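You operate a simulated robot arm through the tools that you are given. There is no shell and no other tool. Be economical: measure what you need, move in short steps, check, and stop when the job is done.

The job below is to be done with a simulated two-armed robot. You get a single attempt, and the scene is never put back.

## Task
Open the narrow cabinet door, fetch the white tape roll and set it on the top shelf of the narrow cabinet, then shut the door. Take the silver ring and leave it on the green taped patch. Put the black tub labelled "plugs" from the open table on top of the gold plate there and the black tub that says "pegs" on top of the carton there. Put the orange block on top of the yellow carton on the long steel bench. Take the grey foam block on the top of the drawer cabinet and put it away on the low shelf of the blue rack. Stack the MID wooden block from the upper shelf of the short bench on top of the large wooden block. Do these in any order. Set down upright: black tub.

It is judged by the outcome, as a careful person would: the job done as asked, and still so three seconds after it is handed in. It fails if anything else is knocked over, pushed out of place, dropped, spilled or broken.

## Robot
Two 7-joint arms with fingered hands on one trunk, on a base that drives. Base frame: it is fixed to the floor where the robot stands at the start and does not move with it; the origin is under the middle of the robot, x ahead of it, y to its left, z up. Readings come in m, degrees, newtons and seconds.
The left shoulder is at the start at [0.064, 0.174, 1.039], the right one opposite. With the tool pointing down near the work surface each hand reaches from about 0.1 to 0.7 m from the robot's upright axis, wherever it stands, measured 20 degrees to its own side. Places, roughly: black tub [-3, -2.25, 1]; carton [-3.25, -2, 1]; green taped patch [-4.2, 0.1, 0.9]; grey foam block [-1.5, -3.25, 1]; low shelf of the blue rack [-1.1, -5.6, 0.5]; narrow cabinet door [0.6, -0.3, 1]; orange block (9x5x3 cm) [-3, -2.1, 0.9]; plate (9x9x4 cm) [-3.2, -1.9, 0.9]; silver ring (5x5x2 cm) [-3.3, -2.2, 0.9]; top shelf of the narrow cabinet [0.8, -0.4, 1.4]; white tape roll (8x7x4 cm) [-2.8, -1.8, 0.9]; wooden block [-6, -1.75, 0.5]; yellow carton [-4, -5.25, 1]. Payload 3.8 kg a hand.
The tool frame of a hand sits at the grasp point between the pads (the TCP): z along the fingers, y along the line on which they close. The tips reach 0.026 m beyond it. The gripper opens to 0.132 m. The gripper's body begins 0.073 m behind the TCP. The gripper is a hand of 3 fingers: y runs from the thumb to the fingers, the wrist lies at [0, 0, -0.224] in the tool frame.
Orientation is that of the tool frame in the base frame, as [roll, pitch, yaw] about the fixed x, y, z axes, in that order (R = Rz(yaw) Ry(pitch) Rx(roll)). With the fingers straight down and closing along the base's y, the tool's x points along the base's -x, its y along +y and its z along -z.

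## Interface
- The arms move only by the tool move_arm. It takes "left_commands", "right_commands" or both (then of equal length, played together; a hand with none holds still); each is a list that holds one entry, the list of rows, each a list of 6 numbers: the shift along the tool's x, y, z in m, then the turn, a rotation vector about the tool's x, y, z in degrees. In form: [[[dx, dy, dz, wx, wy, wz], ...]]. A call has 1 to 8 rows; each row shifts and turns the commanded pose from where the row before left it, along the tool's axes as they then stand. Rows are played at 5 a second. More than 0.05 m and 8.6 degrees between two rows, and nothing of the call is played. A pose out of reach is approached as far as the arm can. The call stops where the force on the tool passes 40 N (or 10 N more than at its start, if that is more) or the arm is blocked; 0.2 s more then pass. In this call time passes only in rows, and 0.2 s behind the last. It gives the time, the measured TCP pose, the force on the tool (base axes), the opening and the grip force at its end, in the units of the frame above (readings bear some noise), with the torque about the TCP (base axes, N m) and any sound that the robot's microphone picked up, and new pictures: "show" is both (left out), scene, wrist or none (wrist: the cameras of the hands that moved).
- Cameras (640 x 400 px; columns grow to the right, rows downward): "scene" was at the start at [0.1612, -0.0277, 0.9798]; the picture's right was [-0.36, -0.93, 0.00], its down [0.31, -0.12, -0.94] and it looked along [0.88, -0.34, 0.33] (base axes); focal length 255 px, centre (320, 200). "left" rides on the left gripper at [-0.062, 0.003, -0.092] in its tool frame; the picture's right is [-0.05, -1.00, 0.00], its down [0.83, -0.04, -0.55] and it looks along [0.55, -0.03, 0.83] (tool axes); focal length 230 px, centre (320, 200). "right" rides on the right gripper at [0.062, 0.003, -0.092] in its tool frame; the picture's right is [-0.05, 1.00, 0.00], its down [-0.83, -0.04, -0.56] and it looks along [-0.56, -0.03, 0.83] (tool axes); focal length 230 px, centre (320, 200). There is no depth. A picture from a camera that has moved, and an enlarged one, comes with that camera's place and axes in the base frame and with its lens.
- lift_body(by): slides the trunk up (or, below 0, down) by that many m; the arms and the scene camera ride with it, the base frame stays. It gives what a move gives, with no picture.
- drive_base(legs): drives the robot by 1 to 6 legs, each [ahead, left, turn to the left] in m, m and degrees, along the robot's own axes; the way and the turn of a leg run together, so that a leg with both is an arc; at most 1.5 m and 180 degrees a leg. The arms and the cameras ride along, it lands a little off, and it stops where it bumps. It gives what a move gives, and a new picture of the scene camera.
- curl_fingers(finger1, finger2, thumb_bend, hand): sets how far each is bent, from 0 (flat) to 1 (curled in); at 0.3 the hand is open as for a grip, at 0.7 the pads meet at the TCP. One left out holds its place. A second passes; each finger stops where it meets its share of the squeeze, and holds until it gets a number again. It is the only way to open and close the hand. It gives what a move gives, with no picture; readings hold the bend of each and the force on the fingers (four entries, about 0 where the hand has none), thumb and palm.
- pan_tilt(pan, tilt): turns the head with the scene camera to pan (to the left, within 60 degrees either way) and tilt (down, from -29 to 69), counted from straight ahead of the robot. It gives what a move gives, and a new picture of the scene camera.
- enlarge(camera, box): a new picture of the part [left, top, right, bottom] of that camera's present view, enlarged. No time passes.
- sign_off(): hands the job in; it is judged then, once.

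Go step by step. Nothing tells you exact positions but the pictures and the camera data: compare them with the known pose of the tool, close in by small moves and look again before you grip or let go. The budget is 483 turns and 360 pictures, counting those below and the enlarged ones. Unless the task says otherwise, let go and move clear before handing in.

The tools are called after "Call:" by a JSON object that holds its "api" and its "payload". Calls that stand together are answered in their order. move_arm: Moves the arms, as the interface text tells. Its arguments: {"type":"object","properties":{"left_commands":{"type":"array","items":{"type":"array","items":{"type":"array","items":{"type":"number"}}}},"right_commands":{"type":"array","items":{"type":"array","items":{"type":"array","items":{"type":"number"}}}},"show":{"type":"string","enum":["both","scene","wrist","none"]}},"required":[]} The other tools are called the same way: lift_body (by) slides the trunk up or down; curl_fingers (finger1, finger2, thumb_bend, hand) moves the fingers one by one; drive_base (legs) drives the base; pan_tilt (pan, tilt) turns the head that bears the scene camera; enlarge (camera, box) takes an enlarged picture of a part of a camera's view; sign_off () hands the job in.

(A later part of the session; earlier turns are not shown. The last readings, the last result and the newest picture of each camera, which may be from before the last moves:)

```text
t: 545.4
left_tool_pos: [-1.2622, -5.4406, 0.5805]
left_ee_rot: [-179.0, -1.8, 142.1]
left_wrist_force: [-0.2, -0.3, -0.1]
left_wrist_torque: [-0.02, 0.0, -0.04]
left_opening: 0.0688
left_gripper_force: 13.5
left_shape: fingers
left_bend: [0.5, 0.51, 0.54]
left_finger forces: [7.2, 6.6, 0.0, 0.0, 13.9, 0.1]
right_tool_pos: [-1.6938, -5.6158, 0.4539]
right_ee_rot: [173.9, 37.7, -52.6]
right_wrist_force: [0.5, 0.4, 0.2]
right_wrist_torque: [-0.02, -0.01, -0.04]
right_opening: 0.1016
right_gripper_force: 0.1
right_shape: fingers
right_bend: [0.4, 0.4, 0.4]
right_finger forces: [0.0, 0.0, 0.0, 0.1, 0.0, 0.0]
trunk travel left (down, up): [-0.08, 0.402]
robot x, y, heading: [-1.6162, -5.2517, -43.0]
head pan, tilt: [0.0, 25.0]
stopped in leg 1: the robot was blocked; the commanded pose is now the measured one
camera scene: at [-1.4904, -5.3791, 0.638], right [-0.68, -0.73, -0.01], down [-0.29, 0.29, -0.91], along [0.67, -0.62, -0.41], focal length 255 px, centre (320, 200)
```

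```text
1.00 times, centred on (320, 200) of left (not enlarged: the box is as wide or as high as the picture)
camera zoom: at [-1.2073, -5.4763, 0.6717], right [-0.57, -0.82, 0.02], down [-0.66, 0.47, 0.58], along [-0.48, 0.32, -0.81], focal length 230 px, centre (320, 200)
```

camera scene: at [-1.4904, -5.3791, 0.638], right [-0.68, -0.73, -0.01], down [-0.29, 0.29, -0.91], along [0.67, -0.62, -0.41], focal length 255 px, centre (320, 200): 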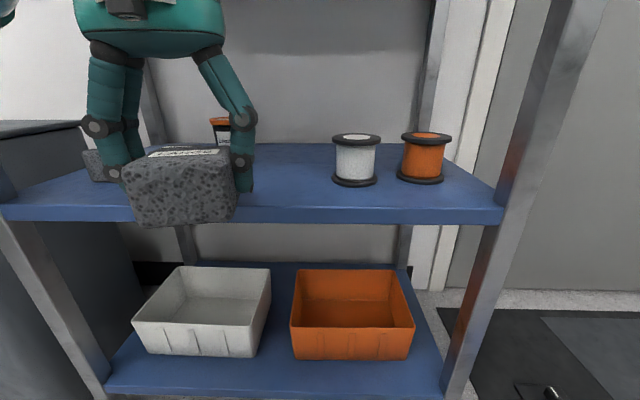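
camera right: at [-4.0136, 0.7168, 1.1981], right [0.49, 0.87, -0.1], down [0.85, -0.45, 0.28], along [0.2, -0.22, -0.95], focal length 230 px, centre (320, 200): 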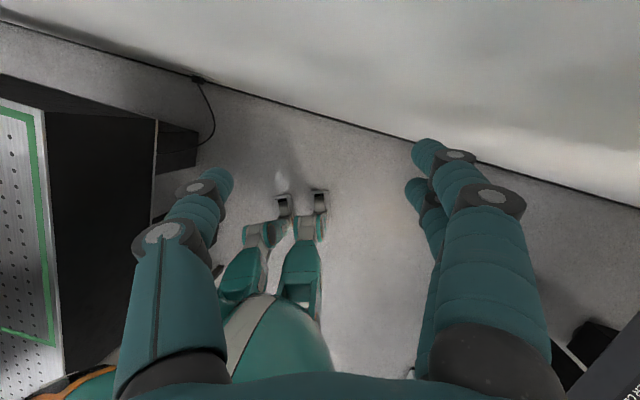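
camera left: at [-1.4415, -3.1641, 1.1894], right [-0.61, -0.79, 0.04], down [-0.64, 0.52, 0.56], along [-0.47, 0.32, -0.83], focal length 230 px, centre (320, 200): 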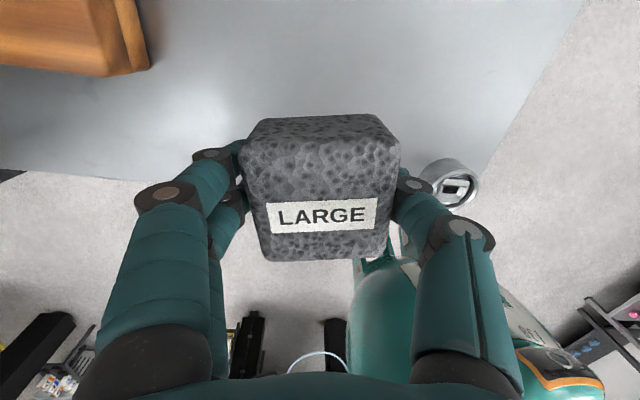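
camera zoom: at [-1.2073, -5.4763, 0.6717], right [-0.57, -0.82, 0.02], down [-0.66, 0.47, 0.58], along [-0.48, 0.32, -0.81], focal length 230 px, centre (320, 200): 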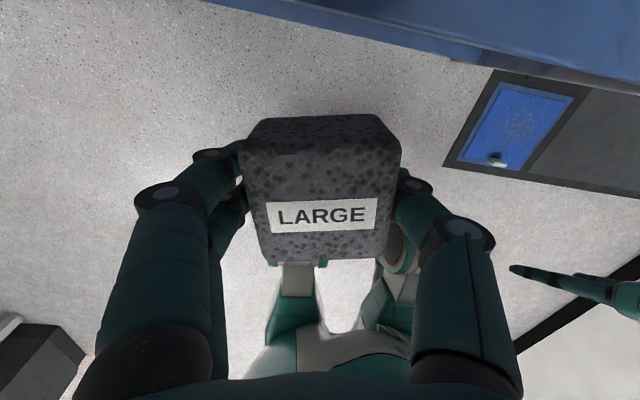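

Blocked on the left side, probably the left elbow against the waste bin. I back off, raise the trunk 0.2 m with the hand lowered in compensation so the elbow clears the bin.

Call:
{"api": "drive_base", "payload": {"legs": [[-0.15, -0.05, -1.5]]}}

Call:
{"api": "lift_body", "payload": {"by": 0.2}}

Call:
{"api": "move_arm", "payload": {"left_commands": [[[0, 0, 0.045, 0, 0, 0], [0, 0, 0.045, 0, 0, 0], [0, 0, 0.045, 0, 0, 0], [0, 0, 0.045, 0, 0, 0], [0, 0, 0.02, 0, 0, 0]]], "show": "scene"}}

```text
t: 546.8
left_tool_pos: [-1.3999, -5.3846, 0.5717]
left_ee_rot: [-178.6, -2.9, 140.3]
left_wrist_force: [-0.5, -0.6, 0.2]
left_wrist_torque: [-0.02, 0.03, 0.0]
left_opening: 0.0692
left_gripper_force: 13.8
left_shape: fingers
left_bend: [0.5, 0.51, 0.54]
left_finger forces: [7.4, 6.6, 0.1, 0.0, 13.9, 0.0]
right_tool_pos: [-1.8368, -5.5457, 0.4535]
right_ee_rot: [173.2, 38.3, -54.8]
right_wrist_force: [0.3, -0.3, 0.1]
right_wrist_torque: [0.0, 0.01, -0.02]
right_opening: 0.1015
right_gripper_force: 0.0
right_shape: fingers
right_bend: [0.4, 0.4, 0.4]
right_finger forces: [0.1, 0.0, 0.0, 0.1, 0.1, 0.0]
trunk travel left (down, up): [-0.08, 0.402]
robot x, y, heading: [-1.7504, -5.1872, -44.9]
head pan, tilt: [0.0, 25.0]
camera scene: at [-1.6239, -5.3168, 0.6353], right [-0.71, -0.71, 0.0], down [-0.3, 0.3, -0.91], along [0.64, -0.64, -0.42], focal length 255 px, centre (320, 200)
```

scene: 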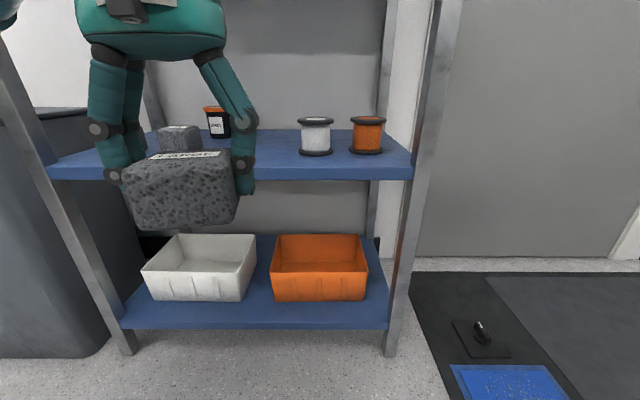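

```text
t: 549.0
left_tool_pos: [-1.4006, -5.3835, 0.7711]
left_ee_rot: [-178.6, -2.9, 140.3]
left_wrist_force: [-0.8, 0.6, -0.3]
left_wrist_torque: [0.02, 0.01, 0.01]
left_opening: 0.069
left_gripper_force: 13.5
left_shape: fingers
left_bend: [0.5, 0.51, 0.54]
left_finger forces: [7.3, 6.6, 0.0, 0.0, 13.9, 0.0]
right_tool_pos: [-1.8372, -5.5469, 0.6547]
right_ee_rot: [173.0, 38.4, -54.7]
right_wrist_force: [-0.5, -0.4, 0.5]
right_wrist_torque: [-0.03, 0.0, 0.01]
right_opening: 0.1018
right_gripper_force: 0.1
right_shape: fingers
right_bend: [0.4, 0.4, 0.4]
right_finger forces: [0.1, 0.1, 0.1, 0.0, 0.1, 0.0]
trunk travel left (down, up): [-0.28, 0.202]
robot x, y, heading: [-1.751, -5.1918, -45.2]
head pan, tilt: [0.0, 25.0]
```

```text
t: 550.2
left_tool_pos: [-1.4113, -5.3816, 0.573]
left_ee_rot: [-178.4, -2.9, 140.1]
left_wrist_force: [-0.5, 0.3, -0.3]
left_wrist_torque: [-0.05, -0.03, -0.01]
left_opening: 0.0691
left_gripper_force: 13.6
left_shape: fingers
left_bend: [0.5, 0.51, 0.54]
left_finger forces: [7.3, 6.5, 0.1, 0.1, 13.9, 0.1]
right_tool_pos: [-1.8373, -5.5457, 0.6539]
right_ee_rot: [173.1, 38.2, -54.8]
right_wrist_force: [-0.2, 0.8, 0.6]
right_wrist_torque: [0.01, -0.01, 0.0]
right_opening: 0.1015
right_gripper_force: 0.1
right_shape: fingers
right_bend: [0.4, 0.4, 0.4]
right_finger forces: [0.1, 0.0, 0.1, 0.0, 0.0, 0.1]
trunk travel left (down, up): [-0.28, 0.202]
robot x, y, heading: [-1.7516, -5.188, -44.9]
head pan, tilt: [0.0, 25.0]
camera scene: at [-1.6288, -5.3118, 0.8423], right [-0.71, -0.71, 0.0], down [-0.3, 0.3, -0.91], along [0.64, -0.64, -0.42], focal length 255 px, centre (320, 200)
```

scene: 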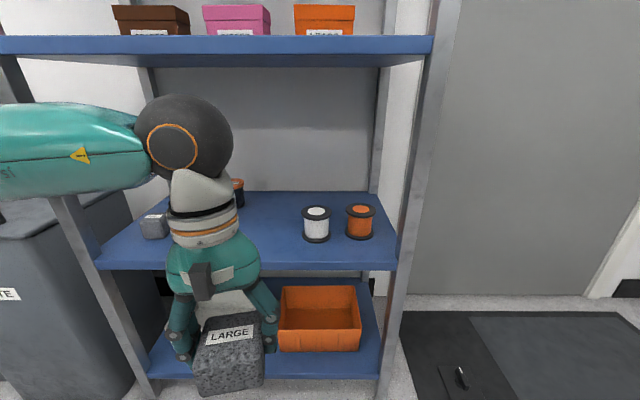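

The forearm is now above bin height. Advance again with a slight shift left.

Call:
{"api": "drive_base", "payload": {"legs": [[0.26, 0.045, 0]]}}

```text
t: 552.0
left_tool_pos: [-1.2185, -5.5143, 0.5697]
left_ee_rot: [-179.0, -3.5, 140.7]
left_wrist_force: [0.1, -0.3, -0.2]
left_wrist_torque: [0.01, 0.04, -0.02]
left_opening: 0.0688
left_gripper_force: 14.4
left_shape: fingers
left_bend: [0.5, 0.51, 0.54]
left_finger forces: [7.2, 6.5, 0.1, 0.0, 13.8, 0.0]
right_tool_pos: [-1.64, -5.6875, 0.6533]
right_ee_rot: [173.5, 38.1, -54.2]
right_wrist_force: [0.1, -0.1, 0.0]
right_wrist_torque: [0.02, 0.01, 0.01]
right_opening: 0.1016
right_gripper_force: 0.1
right_shape: fingers
right_bend: [0.4, 0.4, 0.4]
right_finger forces: [0.0, 0.0, 0.0, 0.0, 0.1, 0.0]
trunk travel left (down, up): [-0.28, 0.202]
robot x, y, heading: [-1.5526, -5.3259, -44.5]
head pan, tilt: [0.0, 25.0]
stopped in leg 1: the robot was blocked; the commanded pose is now the measured one
camera scene: at [-1.4345, -5.4503, 0.8431], right [-0.7, -0.71, 0.0], down [-0.3, 0.3, -0.91], along [0.65, -0.64, -0.42], focal length 255 px, centre (320, 200)
```

scene: 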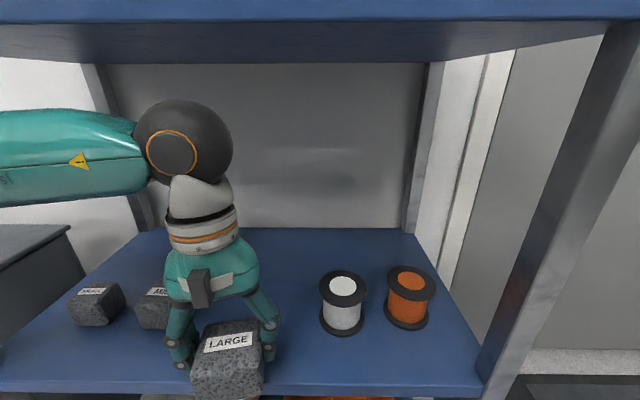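

The lateral forearm meets the rack's left post; I need the arm more extended. Back off 13 cm, then reach forward.

Call:
{"api": "drive_base", "payload": {"legs": [[-0.14, 0, 0]]}}

Call:
{"api": "move_arm", "payload": {"left_commands": [[[-0.04, 0, 0, 0, 0, 0], [-0.04, 0, 0, 0, 0, 0], [-0.04, 0, 0, 0, 0, 0], [-0.04, 0, 0, 0, 0, 0], [-0.04, 0, 0, 0, 0, 0]]], "show": "scene"}}

```text
t: 553.3
left_tool_pos: [-1.317, -5.4153, 0.5675]
left_ee_rot: [-178.6, -3.8, 140.6]
left_wrist_force: [0.6, 0.5, -0.5]
left_wrist_torque: [-0.03, -0.01, 0.0]
left_opening: 0.0688
left_gripper_force: 14.1
left_shape: fingers
left_bend: [0.5, 0.51, 0.54]
left_finger forces: [7.3, 6.5, 0.0, 0.0, 13.9, 0.0]
right_tool_pos: [-1.7368, -5.5884, 0.6535]
right_ee_rot: [173.2, 38.1, -54.5]
right_wrist_force: [0.3, 0.2, -0.2]
right_wrist_torque: [-0.02, -0.02, -0.01]
right_opening: 0.1019
right_gripper_force: 0.1
right_shape: fingers
right_bend: [0.4, 0.4, 0.4]
right_finger forces: [0.1, 0.1, 0.1, 0.0, 0.0, 0.0]
trunk travel left (down, up): [-0.28, 0.202]
robot x, y, heading: [-1.6556, -5.2313, -44.6]
head pan, tilt: [0.0, 25.0]
camera scene: at [-1.5308, -5.3513, 0.8424], right [-0.7, -0.71, 0.0], down [-0.3, 0.3, -0.91], along [0.65, -0.64, -0.42], focal length 255 px, centre (320, 200)
```

scene: 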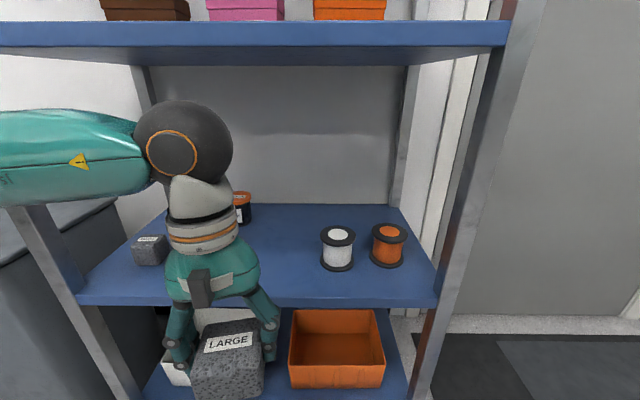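

```text
t: 554.5
left_tool_pos: [-1.1624, -5.5451, 0.5551]
left_ee_rot: [-178.6, -3.8, 140.6]
left_wrist_force: [-0.5, 0.3, -0.2]
left_wrist_torque: [0.01, 0.0, 0.01]
left_opening: 0.0688
left_gripper_force: 14.3
left_shape: fingers
left_bend: [0.5, 0.51, 0.54]
left_finger forces: [7.3, 6.5, 0.0, 0.2, 13.7, 0.0]
right_tool_pos: [-1.7365, -5.589, 0.6536]
right_ee_rot: [173.0, 38.4, -54.4]
right_wrist_force: [0.4, -0.3, 0.5]
right_wrist_torque: [0.01, 0.02, 0.02]
right_opening: 0.1015
right_gripper_force: 0.0
right_shape: fingers
right_bend: [0.4, 0.4, 0.4]
right_finger forces: [0.1, 0.0, 0.0, 0.0, 0.0, 0.0]
trunk travel left (down, up): [-0.28, 0.202]
robot x, y, heading: [-1.6531, -5.2302, -44.4]
head pan, tilt: [0.0, 25.0]
camera scene: at [-1.5304, -5.3519, 0.8423], right [-0.7, -0.71, 0.0], down [-0.3, 0.3, -0.91], along [0.65, -0.64, -0.42], focal length 255 px, centre (320, 200)
```

scene: 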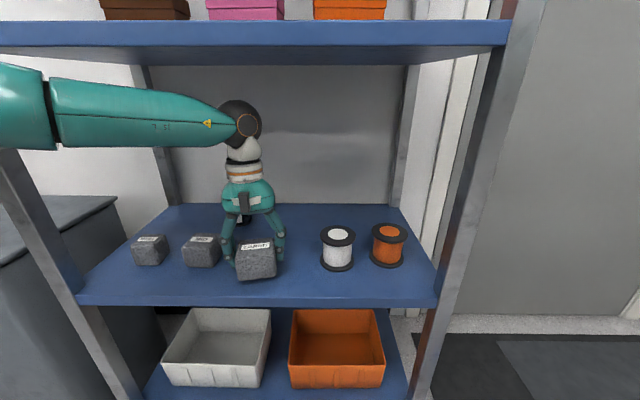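

Inside the shelf now. Shift right/ahead 3 cm and lower.

Call:
{"api": "move_arm", "payload": {"left_commands": [[[-0.015, -0.03, 0, 0, 0, 0], [-0.015, 0, 0.02, 0, 0, 0], [0, 0, 0.008, 0, 0, 0]]], "show": "scene"}}

```text
t: 555.4
left_tool_pos: [-1.16, -5.5852, 0.5333]
left_ee_rot: [-178.3, -3.5, 140.7]
left_wrist_force: [-5.9, 11.5, 22.8]
left_wrist_torque: [0.44, -0.06, 0.2]
left_opening: 0.0692
left_gripper_force: 15.7
left_shape: fingers
left_bend: [0.53, 0.53, 0.55]
left_finger forces: [9.7, 8.9, 0.1, 0.1, 12.6, 0.0]
right_tool_pos: [-1.7371, -5.588, 0.6531]
right_ee_rot: [173.1, 38.3, -54.4]
right_wrist_force: [0.2, -0.7, 0.1]
right_wrist_torque: [0.03, 0.0, -0.03]
right_opening: 0.1015
right_gripper_force: 0.0
right_shape: fingers
right_bend: [0.4, 0.4, 0.4]
right_finger forces: [0.1, 0.0, 0.0, 0.0, 0.1, 0.0]
trunk travel left (down, up): [-0.28, 0.202]
robot x, y, heading: [-1.659, -5.2258, -44.4]
head pan, tilt: [0.0, 25.0]
stopped in row 3 (left hand): the force on the tool passed its limit at 44 N (the readings are from after the stop); the commanded pose is now the measured one
camera scene: at [-1.5315, -5.3502, 0.8427], right [-0.7, -0.71, 0.0], down [-0.3, 0.3, -0.91], along [0.65, -0.64, -0.42], focal length 255 px, centre (320, 200)
```

scene: 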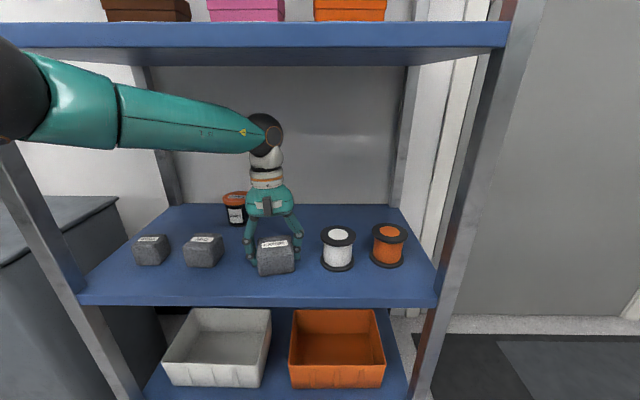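

Foam touches the shelf. Relax upward slightly, open a little and retreat.

Call:
{"api": "move_arm", "payload": {"left_commands": [[[0, 0, -0.003, 0, 0, 0]]], "show": "none"}}

Call:
{"api": "curl_fingers", "payload": {"hand": "left", "finger1": 0.42, "finger2": 0.42, "thumb_bend": 0.42}}

Call:
{"api": "move_arm", "payload": {"left_commands": [[[0, 0, -0.03, 0, 0, 0], [0, 0, -0.03, 0, 0, 0], [0.04, 0, 0, 0, 0, 0], [0.04, 0, 0, 0, 0, 0], [0.04, 0, 0, 0, 0, 0], [0.04, 0, 0, 0, 0, 0], [0.04, 0, 0, 0, 0, 0]]], "show": "scene"}}

```text
t: 555.8
left_tool_pos: [-1.1594, -5.5851, 0.5353]
left_ee_rot: [-178.3, -3.7, 140.6]
left_wrist_force: [-5.2, 7.0, 13.7]
left_wrist_torque: [0.36, 0.0, 0.18]
left_opening: 0.0692
left_gripper_force: 15.0
left_shape: fingers
left_bend: [0.53, 0.53, 0.55]
left_finger forces: [8.7, 8.1, 0.1, 0.0, 13.6, 0.0]
right_tool_pos: [-1.7377, -5.587, 0.6556]
right_ee_rot: [173.2, 38.2, -54.5]
right_wrist_force: [0.2, -0.1, -0.3]
right_wrist_torque: [-0.01, 0.02, -0.02]
right_opening: 0.1016
right_gripper_force: 0.0
right_shape: fingers
right_bend: [0.4, 0.4, 0.4]
right_finger forces: [0.1, 0.1, 0.0, 0.0, 0.0, 0.1]
trunk travel left (down, up): [-0.28, 0.202]
robot x, y, heading: [-1.6568, -5.2252, -44.7]
head pan, tilt: [0.0, 25.0]
```

```text
t: 556.8
left_tool_pos: [-1.158, -5.5858, 0.535]
left_ee_rot: [-178.5, -3.7, 140.7]
left_wrist_force: [0.2, -0.1, 0.4]
left_wrist_torque: [0.01, 0.0, -0.01]
left_opening: 0.0941
left_gripper_force: 0.0
left_shape: fingers
left_bend: [0.42, 0.42, 0.42]
left_finger forces: [0.2, 0.1, 0.0, 0.1, 0.1, 0.0]
right_tool_pos: [-1.7365, -5.5881, 0.6548]
right_ee_rot: [173.1, 38.3, -54.4]
right_wrist_force: [-0.1, -0.5, -0.1]
right_wrist_torque: [-0.02, 0.01, -0.01]
right_opening: 0.1016
right_gripper_force: 0.1
right_shape: fingers
right_bend: [0.4, 0.4, 0.4]
right_finger forces: [0.0, 0.0, 0.1, 0.0, 0.0, 0.0]
trunk travel left (down, up): [-0.28, 0.202]
robot x, y, heading: [-1.6516, -5.2249, -44.4]
head pan, tilt: [0.0, 25.0]
```

```text
t: 558.4
left_tool_pos: [-1.3062, -5.4617, 0.6056]
left_ee_rot: [-178.4, -3.6, 140.7]
left_wrist_force: [-0.5, -0.9, -0.2]
left_wrist_torque: [0.01, 0.02, -0.01]
left_opening: 0.0944
left_gripper_force: 0.1
left_shape: fingers
left_bend: [0.42, 0.42, 0.42]
left_finger forces: [0.0, 0.0, 0.1, 0.0, 0.0, 0.1]
right_tool_pos: [-1.7361, -5.5889, 0.6537]
right_ee_rot: [173.1, 38.4, -54.5]
right_wrist_force: [0.2, -0.2, 0.8]
right_wrist_torque: [-0.02, -0.01, 0.01]
right_opening: 0.1016
right_gripper_force: 0.0
right_shape: fingers
right_bend: [0.4, 0.4, 0.4]
right_finger forces: [0.0, 0.1, 0.0, 0.1, 0.0, 0.0]
trunk travel left (down, up): [-0.28, 0.202]
robot x, y, heading: [-1.654, -5.2293, -44.8]
head pan, tilt: [0.0, 25.0]
camera scene: at [-1.5306, -5.3511, 0.8424], right [-0.7, -0.71, 0.0], down [-0.3, 0.3, -0.91], along [0.65, -0.64, -0.42], focal length 255 px, centre (320, 200)
```

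scene: 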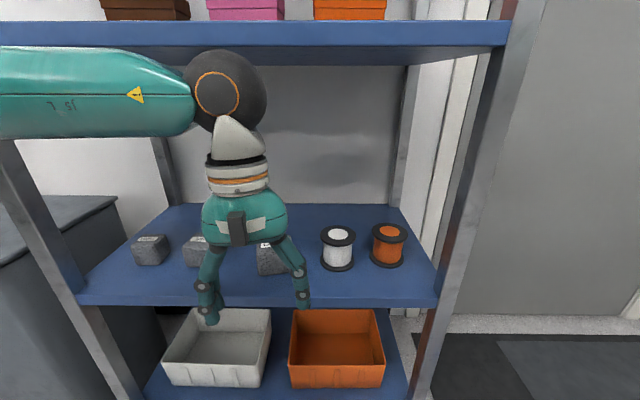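

Foam is on the low shelf between its siblings and the spools. Back off, raise the trunk and return toward the table end.

Call:
{"api": "drive_base", "payload": {"legs": [[-0.5, 0, 0]]}}

Call:
{"api": "lift_body", "payload": {"by": 0.2}}

Call:
{"api": "move_arm", "payload": {"right_commands": [[[0, 0, -0.03, 0, 8, 0], [0, 0, -0.03, 0, 8, 0], [0, 0, -0.03, 0, 8, 0], [0, 0, -0.03, 0, 7, 0], [0, 0, -0.03, 0, 7, 0], [0, 0, -0.03, 0, 0, 0]]], "left_commands": [[[0, 0, -0.045, 0, 0, 0], [0, 0, -0.045, 0, 0, 0], [0, 0, -0.045, 0, 0, 0], [0, 0, -0.045, 0, 0, 0], [0, 0, -0.045, 0, 0, 0], [0, 0, -0.045, 0, 0, 0]]], "show": "none"}}

Call:
{"api": "drive_base", "payload": {"legs": [[-1.4, 0, 0], [-0.35, 0, 0], [0, 1.4, 0], [0, 0.4, 0], [0, 0, 180]]}}

```text
t: 561.3
left_tool_pos: [-1.6642, -5.1096, 0.604]
left_ee_rot: [-178.4, -3.6, 140.6]
left_wrist_force: [-1.4, -0.1, -0.1]
left_wrist_torque: [0.03, 0.01, 0.02]
left_opening: 0.0945
left_gripper_force: 0.0
left_shape: fingers
left_bend: [0.42, 0.42, 0.42]
left_finger forces: [0.0, 0.0, 0.1, 0.1, 0.1, 0.1]
right_tool_pos: [-2.0926, -5.2369, 0.654]
right_ee_rot: [173.1, 38.2, -54.3]
right_wrist_force: [0.1, 0.5, 0.8]
right_wrist_torque: [0.02, -0.01, 0.04]
right_opening: 0.1018
right_gripper_force: 0.0
right_shape: fingers
right_bend: [0.4, 0.4, 0.4]
right_finger forces: [0.0, 0.0, 0.1, 0.1, 0.1, 0.0]
trunk travel left (down, up): [-0.28, 0.202]
robot x, y, heading: [-2.0139, -4.8737, -44.4]
head pan, tilt: [0.0, 25.0]
camera scene: at [-1.8873, -5.0, 0.8424], right [-0.7, -0.71, 0.0], down [-0.3, 0.3, -0.91], along [0.65, -0.64, -0.42], focal length 255 px, centre (320, 200)
```

scene: 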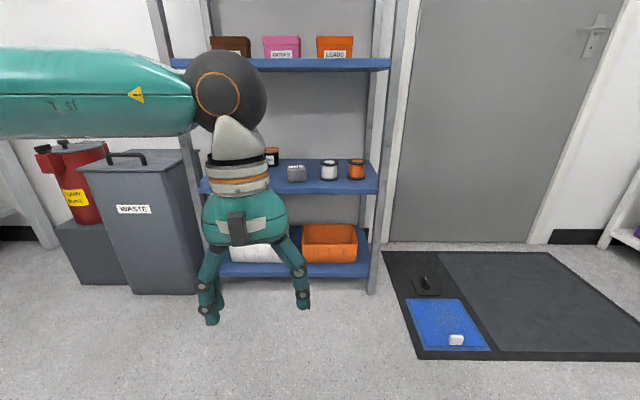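

```text
t: 563.5
left_tool_pos: [-1.6639, -5.11, 0.8039]
left_ee_rot: [-178.4, -3.8, 140.6]
left_wrist_force: [0.3, 0.2, -0.6]
left_wrist_torque: [0.0, 0.01, 0.01]
left_opening: 0.0941
left_gripper_force: 0.0
left_shape: fingers
left_bend: [0.42, 0.42, 0.42]
left_finger forces: [0.1, 0.0, 0.0, 0.0, 0.1, 0.0]
right_tool_pos: [-2.0927, -5.2366, 0.8528]
right_ee_rot: [173.1, 38.4, -54.6]
right_wrist_force: [-0.8, -0.2, -0.4]
right_wrist_torque: [-0.02, -0.01, 0.01]
right_opening: 0.1018
right_gripper_force: 0.0
right_shape: fingers
right_bend: [0.4, 0.4, 0.4]
right_finger forces: [0.0, 0.1, 0.1, 0.0, 0.0, 0.0]
trunk travel left (down, up): [-0.48, 0.002]
robot x, y, heading: [-2.0085, -4.8763, -44.4]
head pan, tilt: [0.0, 25.0]
```

```text
t: 564.9
left_tool_pos: [-1.6459, -5.1138, 1.0741]
left_ee_rot: [-178.5, -3.6, 140.6]
left_wrist_force: [0.1, 1.5, -0.8]
left_wrist_torque: [0.0, -0.03, 0.01]
left_opening: 0.0943
left_gripper_force: 0.0
left_shape: fingers
left_bend: [0.42, 0.42, 0.42]
left_finger forces: [0.0, 0.0, 0.0, 0.0, 0.0, 0.0]
right_tool_pos: [-2.0235, -5.2608, 1.0178]
right_ee_rot: [174.6, 0.4, -50.3]
right_wrist_force: [0.2, -0.5, 0.4]
right_wrist_torque: [-0.02, 0.02, 0.02]
right_opening: 0.1016
right_gripper_force: 0.1
right_shape: fingers
right_bend: [0.4, 0.4, 0.4]
right_finger forces: [0.0, 0.1, 0.0, 0.0, 0.1, 0.0]
right hand out of reach, approached as far as the arm can: row 5
trunk travel left (down, up): [-0.48, 0.002]
robot x, y, heading: [-2.0119, -4.8783, -44.8]
head pan, tilt: [0.0, 25.0]
```

```text
t: 596.9
left_tool_pos: [-2.3523, -2.1279, 1.0741]
left_ee_rot: [-178.4, -3.6, -39.7]
left_wrist_force: [-0.8, 0.0, 0.9]
left_wrist_torque: [-0.02, 0.0, 0.0]
left_opening: 0.0941
left_gripper_force: 0.0
left_shape: fingers
left_bend: [0.42, 0.42, 0.42]
left_finger forces: [0.0, 0.0, 0.0, 0.1, 0.0, 0.0]
right_tool_pos: [-1.975, -1.9827, 1.0184]
right_ee_rot: [174.7, 0.5, 129.7]
right_wrist_force: [-0.8, 0.2, 0.2]
right_wrist_torque: [-0.02, 0.0, 0.01]
right_opening: 0.1015
right_gripper_force: 0.1
right_shape: fingers
right_bend: [0.4, 0.4, 0.4]
right_finger forces: [0.0, 0.0, 0.1, 0.0, 0.0, 0.0]
trunk travel left (down, up): [-0.48, 0.002]
robot x, y, heading: [-1.987, -2.3657, 135.0]
head pan, tilt: [0.0, 25.0]
camera scene: at [-2.1303, -2.2273, 1.0766], right [0.7, 0.71, 0.0], down [0.3, -0.3, -0.91], along [-0.64, 0.64, -0.42], focal length 255 px, centre (320, 200)
```

scene: 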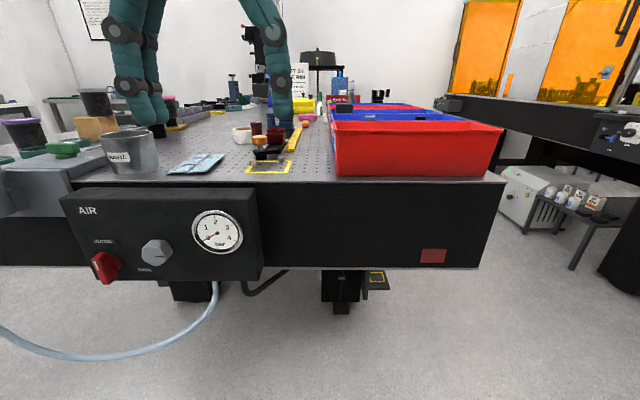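

Back at the table end. Approach for the tape roll.

Call:
{"api": "drive_base", "payload": {"legs": [[0.37, 0.04, 0]]}}

Call:
{"api": "enlarge", "payload": {"camera": "left", "box": [0, 0, 640, 400]}}

```text
t: 599.3
left_tool_pos: [-2.6455, -1.8911, 1.0733]
left_ee_rot: [-178.4, -3.7, -39.7]
left_wrist_force: [-0.3, -0.5, 0.6]
left_wrist_torque: [0.01, -0.01, 0.0]
left_opening: 0.0945
left_gripper_force: 0.1
left_shape: fingers
left_bend: [0.42, 0.42, 0.42]
left_finger forces: [0.0, 0.1, 0.1, 0.0, 0.0, 0.1]
right_tool_pos: [-2.266, -1.7467, 1.0182]
right_ee_rot: [174.6, 0.5, 129.4]
right_wrist_force: [-0.4, -0.5, 0.1]
right_wrist_torque: [0.01, -0.02, 0.01]
right_opening: 0.1015
right_gripper_force: 0.0
right_shape: fingers
right_bend: [0.4, 0.4, 0.4]
right_finger forces: [0.0, 0.0, 0.0, 0.0, 0.0, 0.0]
trunk travel left (down, up): [-0.48, 0.002]
robot x, y, heading: [-2.2782, -2.135, 134.8]
head pan, tilt: [0.0, 25.0]
camera scene: at [-2.4232, -1.9911, 1.0766], right [0.71, 0.71, 0.0], down [0.3, -0.3, -0.91], along [-0.64, 0.64, -0.42], focal length 255 px, centre (320, 200)
```

scene: 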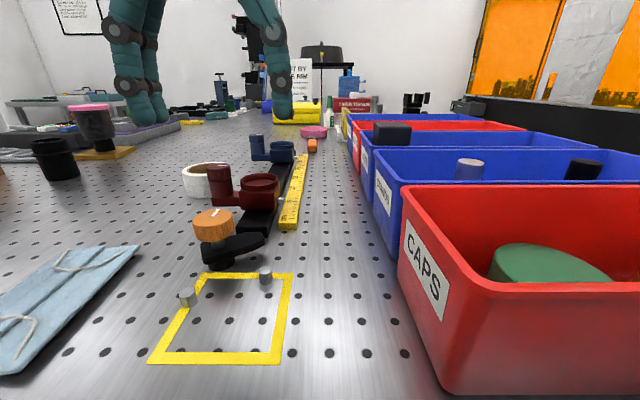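

```text
1.00 times, centred on (320, 200) of left (not enlarged: the box is as wide or as high as the picture)
camera zoom: at [-2.6987, -1.8531, 1.1625], right [0.6, 0.8, 0.02], down [0.63, -0.49, 0.61], along [0.5, -0.35, -0.79], focal length 230 px, centre (320, 200)
```

zoom: 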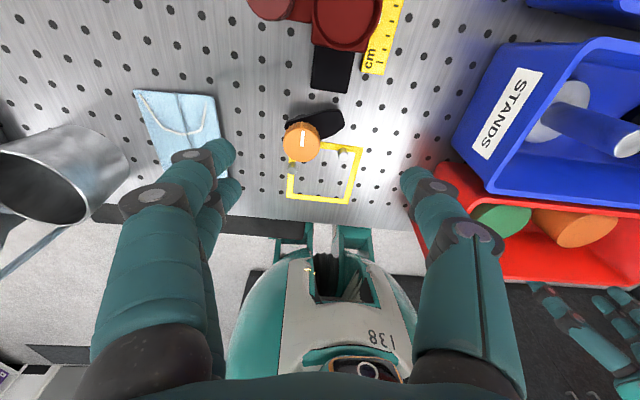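

Move the left hand over the tape and look.

Call:
{"api": "move_arm", "payload": {"left_commands": [[[-0.036, 0.019, 0, 0, 0, 0], [-0.036, 0.019, 0, 0, 0, 0], [-0.036, 0.019, 0, 0, 0, 0], [-0.036, 0.019, 0, 0, 0, 0], [-0.036, 0.019, 0, 0, 0, 0]]], "show": "wrist"}}

```text
t: 600.5
left_tool_pos: [-2.8449, -1.8515, 1.0575]
left_ee_rot: [-178.5, -3.6, -39.8]
left_wrist_force: [-0.4, -0.9, 0.8]
left_wrist_torque: [0.02, 0.01, 0.01]
left_opening: 0.0943
left_gripper_force: 0.0
left_shape: fingers
left_bend: [0.42, 0.42, 0.42]
left_finger forces: [0.1, 0.1, 0.0, 0.0, 0.1, 0.0]
right_tool_pos: [-2.2664, -1.7473, 1.0167]
right_ee_rot: [174.6, 0.4, 129.4]
right_wrist_force: [-0.3, -0.7, -0.3]
right_wrist_torque: [-0.02, 0.0, -0.03]
right_opening: 0.1014
right_gripper_force: 0.0
right_shape: fingers
right_bend: [0.4, 0.4, 0.4]
right_finger forces: [0.1, 0.0, 0.0, 0.0, 0.0, 0.0]
trunk travel left (down, up): [-0.48, 0.002]
robot x, y, heading: [-2.278, -2.1338, 135.0]
head pan, tilt: [0.0, 25.0]
camera left: at [-2.8991, -1.8119, 1.1477], right [0.6, 0.8, 0.02], down [0.63, -0.49, 0.61], along [0.5, -0.35, -0.79], focal length 230 px, centre (320, 200)
```

left: 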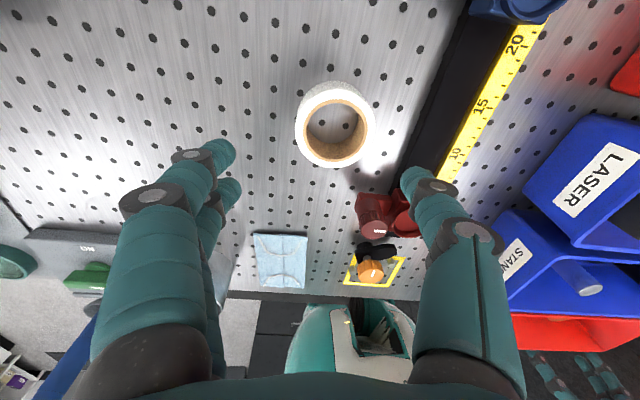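

Centre by 1.8 cm right, turn −12°, and lower partly; check.

Call:
{"api": "move_arm", "payload": {"left_commands": [[[0.002, -0.0175, 0, 0, 0, -6], [0, 0, 0, 0, 3, -6], [0, 0, 0.035, 0, 0, 0], [0, 0, 0.03, 0, 0, 0]]], "show": "wrist"}}

```text
t: 601.5
left_tool_pos: [-2.8253, -1.8414, 0.9943]
left_ee_rot: [-179.3, -6.9, -27.7]
left_wrist_force: [0.2, -0.2, -0.2]
left_wrist_torque: [-0.03, 0.0, 0.0]
left_opening: 0.0942
left_gripper_force: 0.1
left_shape: fingers
left_bend: [0.42, 0.42, 0.42]
left_finger forces: [0.0, 0.0, 0.0, 0.1, 0.0, 0.0]
right_tool_pos: [-2.2662, -1.7473, 1.0173]
right_ee_rot: [174.6, 0.5, 129.4]
right_wrist_force: [-0.5, -0.4, -0.5]
right_wrist_torque: [0.01, -0.04, -0.01]
right_opening: 0.1011
right_gripper_force: 0.1
right_shape: fingers
right_bend: [0.4, 0.4, 0.4]
right_finger forces: [0.1, 0.0, 0.0, 0.0, 0.1, 0.0]
trunk travel left (down, up): [-0.48, 0.002]
robot x, y, heading: [-2.2778, -2.1316, 135.3]
head pan, tilt: [0.0, 25.0]
camera left: at [-2.8893, -1.8114, 1.0802], right [0.42, 0.91, 0.01], down [0.69, -0.32, 0.65], along [0.59, -0.27, -0.76], focal length 230 px, centre (320, 200)
```

left: 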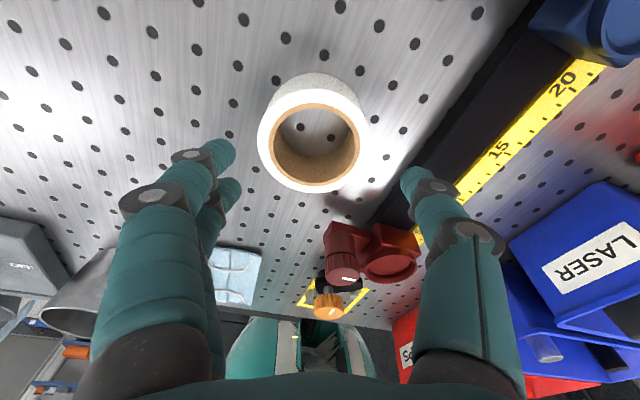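

Correct the tilt, then lower to grip height.

Call:
{"api": "move_arm", "payload": {"left_commands": [[[-0.007, 0.004, 0, 0, -7, 0], [0, 0, 0.025, 0, 0, 0], [0, 0, 0.02, 0, 0, 0]]], "show": "wrist"}}

```text
t: 602.3
left_tool_pos: [-2.8331, -1.8418, 0.9497]
left_ee_rot: [-179.4, 0.1, -27.7]
left_wrist_force: [0.7, -0.2, -0.7]
left_wrist_torque: [0.0, -0.03, -0.01]
left_opening: 0.0942
left_gripper_force: 0.1
left_shape: fingers
left_bend: [0.42, 0.42, 0.42]
left_finger forces: [0.0, 0.1, 0.1, 0.1, 0.0, 0.0]
right_tool_pos: [-2.2675, -1.7489, 1.0175]
right_ee_rot: [174.6, 0.4, 129.4]
right_wrist_force: [0.7, 0.9, 0.1]
right_wrist_torque: [0.01, 0.0, -0.01]
right_opening: 0.1014
right_gripper_force: 0.1
right_shape: fingers
right_bend: [0.4, 0.4, 0.4]
right_finger forces: [0.0, 0.0, 0.0, 0.0, 0.0, 0.0]
trunk travel left (down, up): [-0.48, 0.002]
robot x, y, heading: [-2.2789, -2.1354, 135.1]
head pan, tilt: [0.0, 25.0]
camera left: at [-2.8873, -1.8167, 1.0426], right [0.42, 0.91, 0.01], down [0.75, -0.35, 0.55], along [0.51, -0.22, -0.83], focal length 230 px, centre (320, 200)
```

left: 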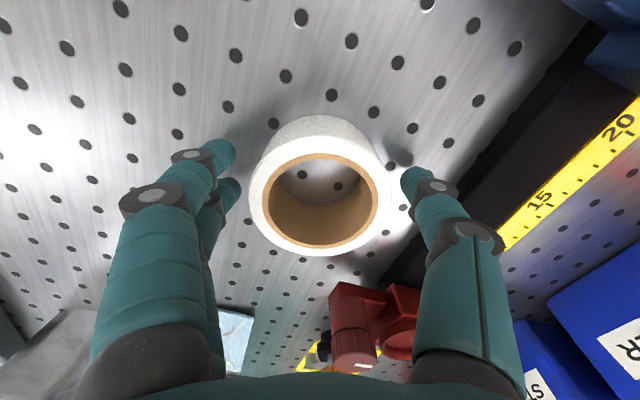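

Centred. Lower 6 mm, grip and lift.

Call:
{"api": "move_arm", "payload": {"left_commands": [[[0, 0, 0.007, 0, 0, 0]]], "show": "none"}}

Call:
{"api": "curl_fingers", "payload": {"hand": "left", "finger1": 0.7, "finger2": 0.7, "thumb_bend": 0.7}}

Call:
{"api": "move_arm", "payload": {"left_commands": [[[0, 0, -0.03, 0, 0, 0], [0, 0, -0.04, 0, 0, 0], [0, 0, -0.04, 0, 0, 0], [0, 0, -0.04, 0, 0, 0]]], "show": "wrist"}}

```text
t: 602.7
left_tool_pos: [-2.8324, -1.8413, 0.9431]
left_ee_rot: [-179.4, 0.1, -27.7]
left_wrist_force: [0.3, 0.0, 0.2]
left_wrist_torque: [0.01, -0.03, 0.03]
left_opening: 0.0942
left_gripper_force: 0.1
left_shape: fingers
left_bend: [0.42, 0.42, 0.42]
left_finger forces: [0.0, 0.0, 0.1, 0.0, 0.1, 0.0]
right_tool_pos: [-2.266, -1.7481, 1.0178]
right_ee_rot: [174.6, 0.6, 129.4]
right_wrist_force: [0.2, 0.1, 0.3]
right_wrist_torque: [0.03, -0.02, 0.0]
right_opening: 0.1015
right_gripper_force: 0.1
right_shape: fingers
right_bend: [0.4, 0.4, 0.4]
right_finger forces: [0.1, 0.1, 0.0, 0.0, 0.0, 0.1]
trunk travel left (down, up): [-0.48, 0.002]
robot x, y, heading: [-2.2794, -2.1328, 135.1]
head pan, tilt: [0.0, 25.0]
```

```text
t: 603.7
left_tool_pos: [-2.8314, -1.8412, 0.9423]
left_ee_rot: [-179.4, 0.3, -27.6]
left_wrist_force: [-0.9, -0.3, 2.9]
left_wrist_torque: [-0.11, 0.03, -0.04]
left_opening: 0.062
left_gripper_force: 21.3
left_shape: fingers
left_bend: [0.53, 0.51, 0.57]
left_finger forces: [9.8, 12.3, 0.1, 0.0, 20.0, 0.0]
right_tool_pos: [-2.2663, -1.7483, 1.0172]
right_ee_rot: [174.6, 0.4, 129.3]
right_wrist_force: [-0.3, 0.3, 0.9]
right_wrist_torque: [0.0, 0.0, 0.0]
right_opening: 0.1016
right_gripper_force: 0.0
right_shape: fingers
right_bend: [0.4, 0.4, 0.4]
right_finger forces: [0.1, 0.0, 0.1, 0.0, 0.1, 0.0]
trunk travel left (down, up): [-0.48, 0.002]
robot x, y, heading: [-2.2823, -2.131, 135.1]
head pan, tilt: [0.0, 25.0]
```

```text
t: 604.7
left_tool_pos: [-2.8302, -1.8412, 1.094]
left_ee_rot: [-179.4, 0.2, -27.6]
left_wrist_force: [0.9, -0.3, -0.6]
left_wrist_torque: [0.02, 0.01, -0.02]
left_opening: 0.0623
left_gripper_force: 19.7
left_shape: fingers
left_bend: [0.53, 0.51, 0.57]
left_finger forces: [9.0, 10.3, 0.0, 0.0, 19.9, 0.0]
right_tool_pos: [-2.2675, -1.7466, 1.0188]
right_ee_rot: [174.7, 0.4, 129.4]
right_wrist_force: [-0.2, 0.1, -0.1]
right_wrist_torque: [-0.01, 0.02, -0.02]
right_opening: 0.1014
right_gripper_force: 0.1
right_shape: fingers
right_bend: [0.4, 0.4, 0.4]
right_finger forces: [0.1, 0.0, 0.0, 0.0, 0.0, 0.0]
trunk travel left (down, up): [-0.48, 0.002]
robot x, y, heading: [-2.2798, -2.1355, 135.1]
head pan, tilt: [0.0, 25.0]
camera left: at [-2.8856, -1.8162, 1.1871], right [0.42, 0.91, 0.01], down [0.75, -0.35, 0.55], along [0.51, -0.22, -0.83], focal length 230 px, centre (320, 200)
```

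left: 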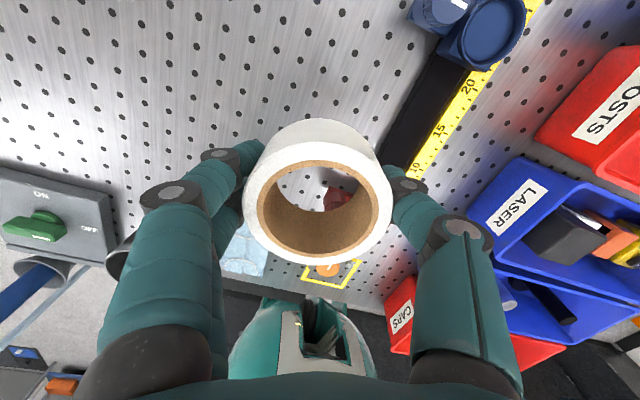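

Tape held flat. For the 1.4 m shelf I need a forward-pointing grip, so I'll set it at the free front edge of the drawer cabinet (where the foam was) and regrip. Retract and go there.

Call:
{"api": "move_arm", "payload": {"left_commands": [[[0.045, 0, 0, 0, 0, 0], [0.045, 0, 0, 0, 0, 0], [0.045, 0, 0, 0, 0, 0], [0.045, 0, 0, 0, 0, 0], [0.045, 0, 0, 0, 0, 0]]], "show": "none"}}

Call:
{"api": "drive_base", "payload": {"legs": [[-0.5, 0, 0], [0, 0, 180], [0.2, -0.35, 0]]}}

Call:
{"api": "enlarge", "payload": {"camera": "left", "box": [0, 0, 640, 400]}}

```text
t: 605.9
left_tool_pos: [-2.6318, -1.946, 1.0913]
left_ee_rot: [-179.4, 0.2, -27.5]
left_wrist_force: [0.0, 0.0, -0.8]
left_wrist_torque: [0.01, 0.02, 0.0]
left_opening: 0.0616
left_gripper_force: 19.1
left_shape: fingers
left_bend: [0.53, 0.51, 0.57]
left_finger forces: [9.0, 9.8, 0.0, 0.0, 19.5, 0.0]
right_tool_pos: [-2.2671, -1.7478, 1.0178]
right_ee_rot: [174.6, 0.4, 129.4]
right_wrist_force: [-0.2, 1.8, 0.3]
right_wrist_torque: [0.03, -0.01, -0.01]
right_opening: 0.1014
right_gripper_force: 0.0
right_shape: fingers
right_bend: [0.4, 0.4, 0.4]
right_finger forces: [0.0, 0.0, 0.1, 0.1, 0.0, 0.0]
trunk travel left (down, up): [-0.48, 0.002]
robot x, y, heading: [-2.2767, -2.1336, 135.1]
head pan, tilt: [0.0, 25.0]
```

```text
t: 619.3
left_tool_pos: [-1.6933, -3.0727, 1.0908]
left_ee_rot: [-179.5, 0.1, 150.3]
left_wrist_force: [0.0, 0.0, -0.5]
left_wrist_torque: [0.03, -0.02, 0.02]
left_opening: 0.0616
left_gripper_force: 18.8
left_shape: fingers
left_bend: [0.53, 0.51, 0.57]
left_finger forces: [9.0, 10.0, 0.1, 0.0, 19.1, 0.0]
right_tool_pos: [-2.0667, -3.255, 1.0183]
right_ee_rot: [174.6, 0.5, -52.5]
right_wrist_force: [0.1, -1.0, 0.3]
right_wrist_torque: [-0.01, -0.01, -0.03]
right_opening: 0.1015
right_gripper_force: 0.1
right_shape: fingers
right_bend: [0.4, 0.4, 0.4]
right_finger forces: [0.0, 0.0, 0.0, 0.0, 0.1, 0.1]
trunk travel left (down, up): [-0.48, 0.002]
robot x, y, heading: [-2.0368, -2.8759, -47.0]
head pan, tilt: [0.0, 25.0]
camera scene: at [-1.9035, -3.0178, 1.0766], right [-0.73, -0.68, 0.0], down [-0.29, 0.31, -0.91], along [0.62, -0.66, -0.42], focal length 255 px, centre (320, 200)
```

scene: 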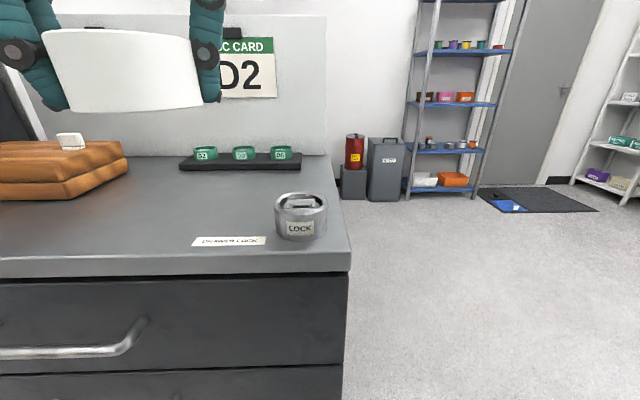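

```text
1.00 times, centred on (320, 200) of left (not enlarged: the box is as wide or as high as the picture)
camera zoom: at [-1.6364, -3.0984, 1.1849], right [-0.45, -0.89, 0.01], down [-0.74, 0.38, 0.55], along [-0.5, 0.24, -0.83], focal length 230 px, centre (320, 200)
```

zoom: 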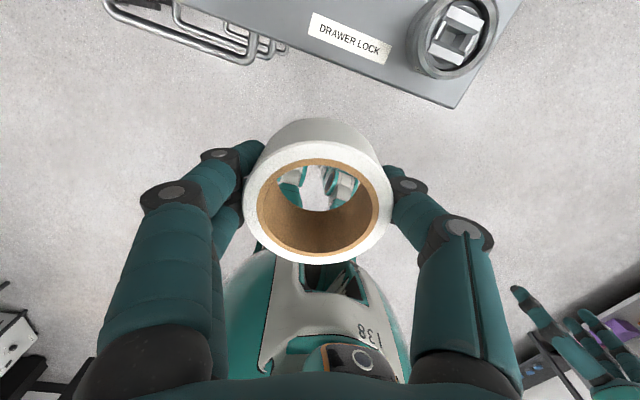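

I move the tape over the free front edge of the counter.

Call:
{"api": "move_arm", "payload": {"left_commands": [[[-0.029, 0.0233, 0, 0, 0, 0], [-0.029, 0.0233, 0, 0, 0, 0], [-0.029, 0.0233, 0, 0, 0, 0], [-0.03, 0.0233, 0, 0, 0, 0], [0, 0, 0.04, 0, 0, 0], [0, 0, 0.04, 0, 0, 0]]], "show": "both"}}

```text
t: 620.7
left_tool_pos: [-1.5461, -3.0504, 1.0105]
left_ee_rot: [-179.5, 0.1, 150.2]
left_wrist_force: [0.6, 0.2, -0.9]
left_wrist_torque: [0.0, -0.01, -0.03]
left_opening: 0.0617
left_gripper_force: 19.4
left_shape: fingers
left_bend: [0.53, 0.51, 0.57]
left_finger forces: [9.1, 9.8, 0.1, 0.0, 19.2, 0.1]
right_tool_pos: [-2.0648, -3.2563, 1.0174]
right_ee_rot: [174.6, 0.5, -52.6]
right_wrist_force: [0.9, 0.5, -0.1]
right_wrist_torque: [-0.01, -0.01, 0.03]
right_opening: 0.1016
right_gripper_force: 0.0
right_shape: fingers
right_bend: [0.4, 0.4, 0.4]
right_finger forces: [0.0, 0.1, 0.1, 0.0, 0.0, 0.1]
trunk travel left (down, up): [-0.48, 0.002]
robot x, y, heading: [-2.0376, -2.873, -47.1]
head pan, tilt: [0.0, 25.0]
camera scene: at [-1.9031, -3.0177, 1.0765], right [-0.73, -0.68, 0.0], down [-0.29, 0.31, -0.91], along [0.62, -0.66, -0.42], focal length 255 px, centre (320, 200)
camera left: at [-1.4891, -3.0767, 1.1051], right [-0.45, -0.89, 0.01], down [-0.74, 0.38, 0.55], along [-0.5, 0.24, -0.83], focal length 230 px, centre (320, 200)
```

scene: 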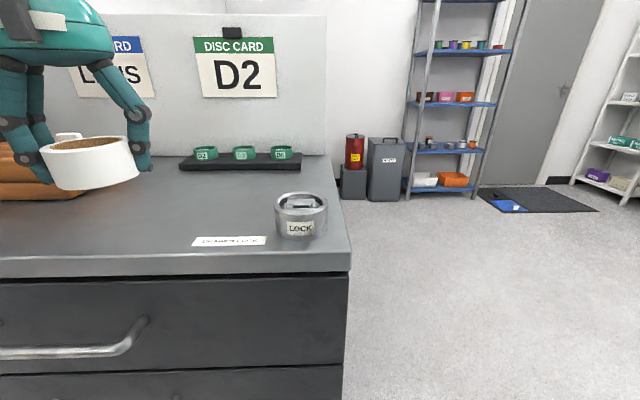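
left: 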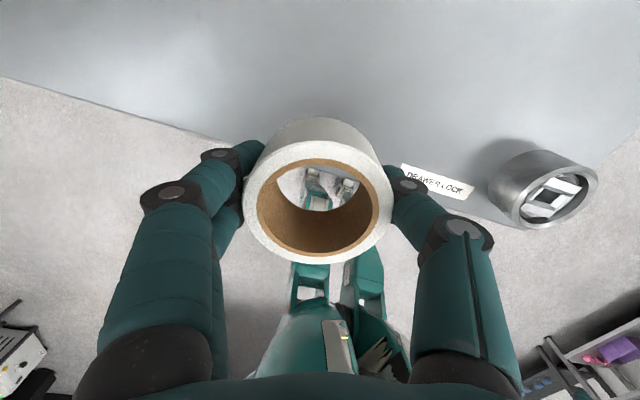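

The tape centre is ~4 cm inside the edge; I go 1.5 cm further in and lower.

Call:
{"api": "move_arm", "payload": {"left_commands": [[[-0.012, -0.006, 0, 0, 0, 0], [0, 0, 0.035, 0, 0, 0], [0, 0, 0.025, 0, 0, 0]]], "show": "none"}}

Call:
{"api": "move_arm", "payload": {"left_commands": [[[0, 0, 0.008, 0, 0, 0]]], "show": "none"}}

```text
t: 621.5
left_tool_pos: [-1.5364, -3.0592, 0.9507]
left_ee_rot: [-179.4, 0.1, 150.3]
left_wrist_force: [1.1, -0.6, -0.1]
left_wrist_torque: [-0.02, -0.01, 0.0]
left_opening: 0.0617
left_gripper_force: 18.6
left_shape: fingers
left_bend: [0.53, 0.51, 0.57]
left_finger forces: [9.0, 9.7, 0.1, 0.1, 19.0, 0.0]
right_tool_pos: [-2.066, -3.2569, 1.0177]
right_ee_rot: [174.6, 0.6, -52.6]
right_wrist_force: [-0.1, -0.3, 0.1]
right_wrist_torque: [-0.02, 0.01, 0.0]
right_opening: 0.1013
right_gripper_force: 0.0
right_shape: fingers
right_bend: [0.4, 0.4, 0.4]
right_finger forces: [0.0, 0.0, 0.0, 0.0, 0.0, 0.0]
trunk travel left (down, up): [-0.48, 0.002]
robot x, y, heading: [-2.0397, -2.8749, -47.1]
head pan, tilt: [0.0, 25.0]
```

```text
t: 621.9
left_tool_pos: [-1.5384, -3.0597, 0.9426]
left_ee_rot: [-179.4, 0.0, 150.3]
left_wrist_force: [-0.5, -0.1, 0.0]
left_wrist_torque: [-0.01, -0.03, 0.01]
left_opening: 0.0615
left_gripper_force: 19.2
left_shape: fingers
left_bend: [0.53, 0.51, 0.57]
left_finger forces: [9.1, 9.7, 0.0, 0.1, 18.9, 0.0]
right_tool_pos: [-2.0653, -3.2561, 1.0167]
right_ee_rot: [174.5, 0.4, -52.6]
right_wrist_force: [0.5, -0.1, 0.1]
right_wrist_torque: [-0.03, 0.01, 0.03]
right_opening: 0.1018
right_gripper_force: 0.0
right_shape: fingers
right_bend: [0.4, 0.4, 0.4]
right_finger forces: [0.0, 0.0, 0.0, 0.1, 0.0, 0.0]
trunk travel left (down, up): [-0.48, 0.002]
robot x, y, heading: [-2.0388, -2.8708, -47.2]
head pan, tilt: [0.0, 25.0]
```

Call:
{"api": "move_arm", "payload": {"left_commands": [[[0, 0, 0.006, 0, 0, 0]]], "show": "none"}}

Call:
{"api": "move_arm", "payload": {"left_commands": [[[0, 0, 0.005, 0, 0, 0]]], "show": "none"}}

```text
t: 622.3
left_tool_pos: [-1.5387, -3.061, 0.9368]
left_ee_rot: [-179.5, 0.0, 150.3]
left_wrist_force: [0.2, 0.4, -0.3]
left_wrist_torque: [-0.02, -0.03, 0.02]
left_opening: 0.0617
left_gripper_force: 18.9
left_shape: fingers
left_bend: [0.53, 0.51, 0.57]
left_finger forces: [9.2, 9.7, 0.0, 0.0, 18.9, 0.0]
right_tool_pos: [-2.0656, -3.2544, 1.0174]
right_ee_rot: [174.6, 0.5, -52.6]
right_wrist_force: [0.0, 0.4, -0.4]
right_wrist_torque: [0.0, 0.02, 0.02]
right_opening: 0.1013
right_gripper_force: 0.1
right_shape: fingers
right_bend: [0.4, 0.4, 0.4]
right_finger forces: [0.1, 0.0, 0.1, 0.1, 0.0, 0.0]
trunk travel left (down, up): [-0.48, 0.002]
robot x, y, heading: [-2.0406, -2.8724, -46.8]
head pan, tilt: [0.0, 25.0]
```

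```text
t: 622.7
left_tool_pos: [-1.5397, -3.062, 0.934]
left_ee_rot: [-179.2, 0.2, 150.4]
left_wrist_force: [-0.7, 0.6, 4.0]
left_wrist_torque: [0.23, -0.07, 0.01]
left_opening: 0.0617
left_gripper_force: 20.7
left_shape: fingers
left_bend: [0.53, 0.51, 0.58]
left_finger forces: [10.0, 12.7, 0.1, 0.0, 19.1, 0.1]
right_tool_pos: [-2.0653, -3.2559, 1.0177]
right_ee_rot: [174.6, 0.4, -52.7]
right_wrist_force: [-0.4, 0.1, -0.7]
right_wrist_torque: [0.02, 0.0, 0.0]
right_opening: 0.1014
right_gripper_force: 0.0
right_shape: fingers
right_bend: [0.4, 0.4, 0.4]
right_finger forces: [0.0, 0.1, 0.0, 0.0, 0.0, 0.1]
trunk travel left (down, up): [-0.48, 0.002]
robot x, y, heading: [-2.0371, -2.8717, -47.1]
head pan, tilt: [0.0, 25.0]
```

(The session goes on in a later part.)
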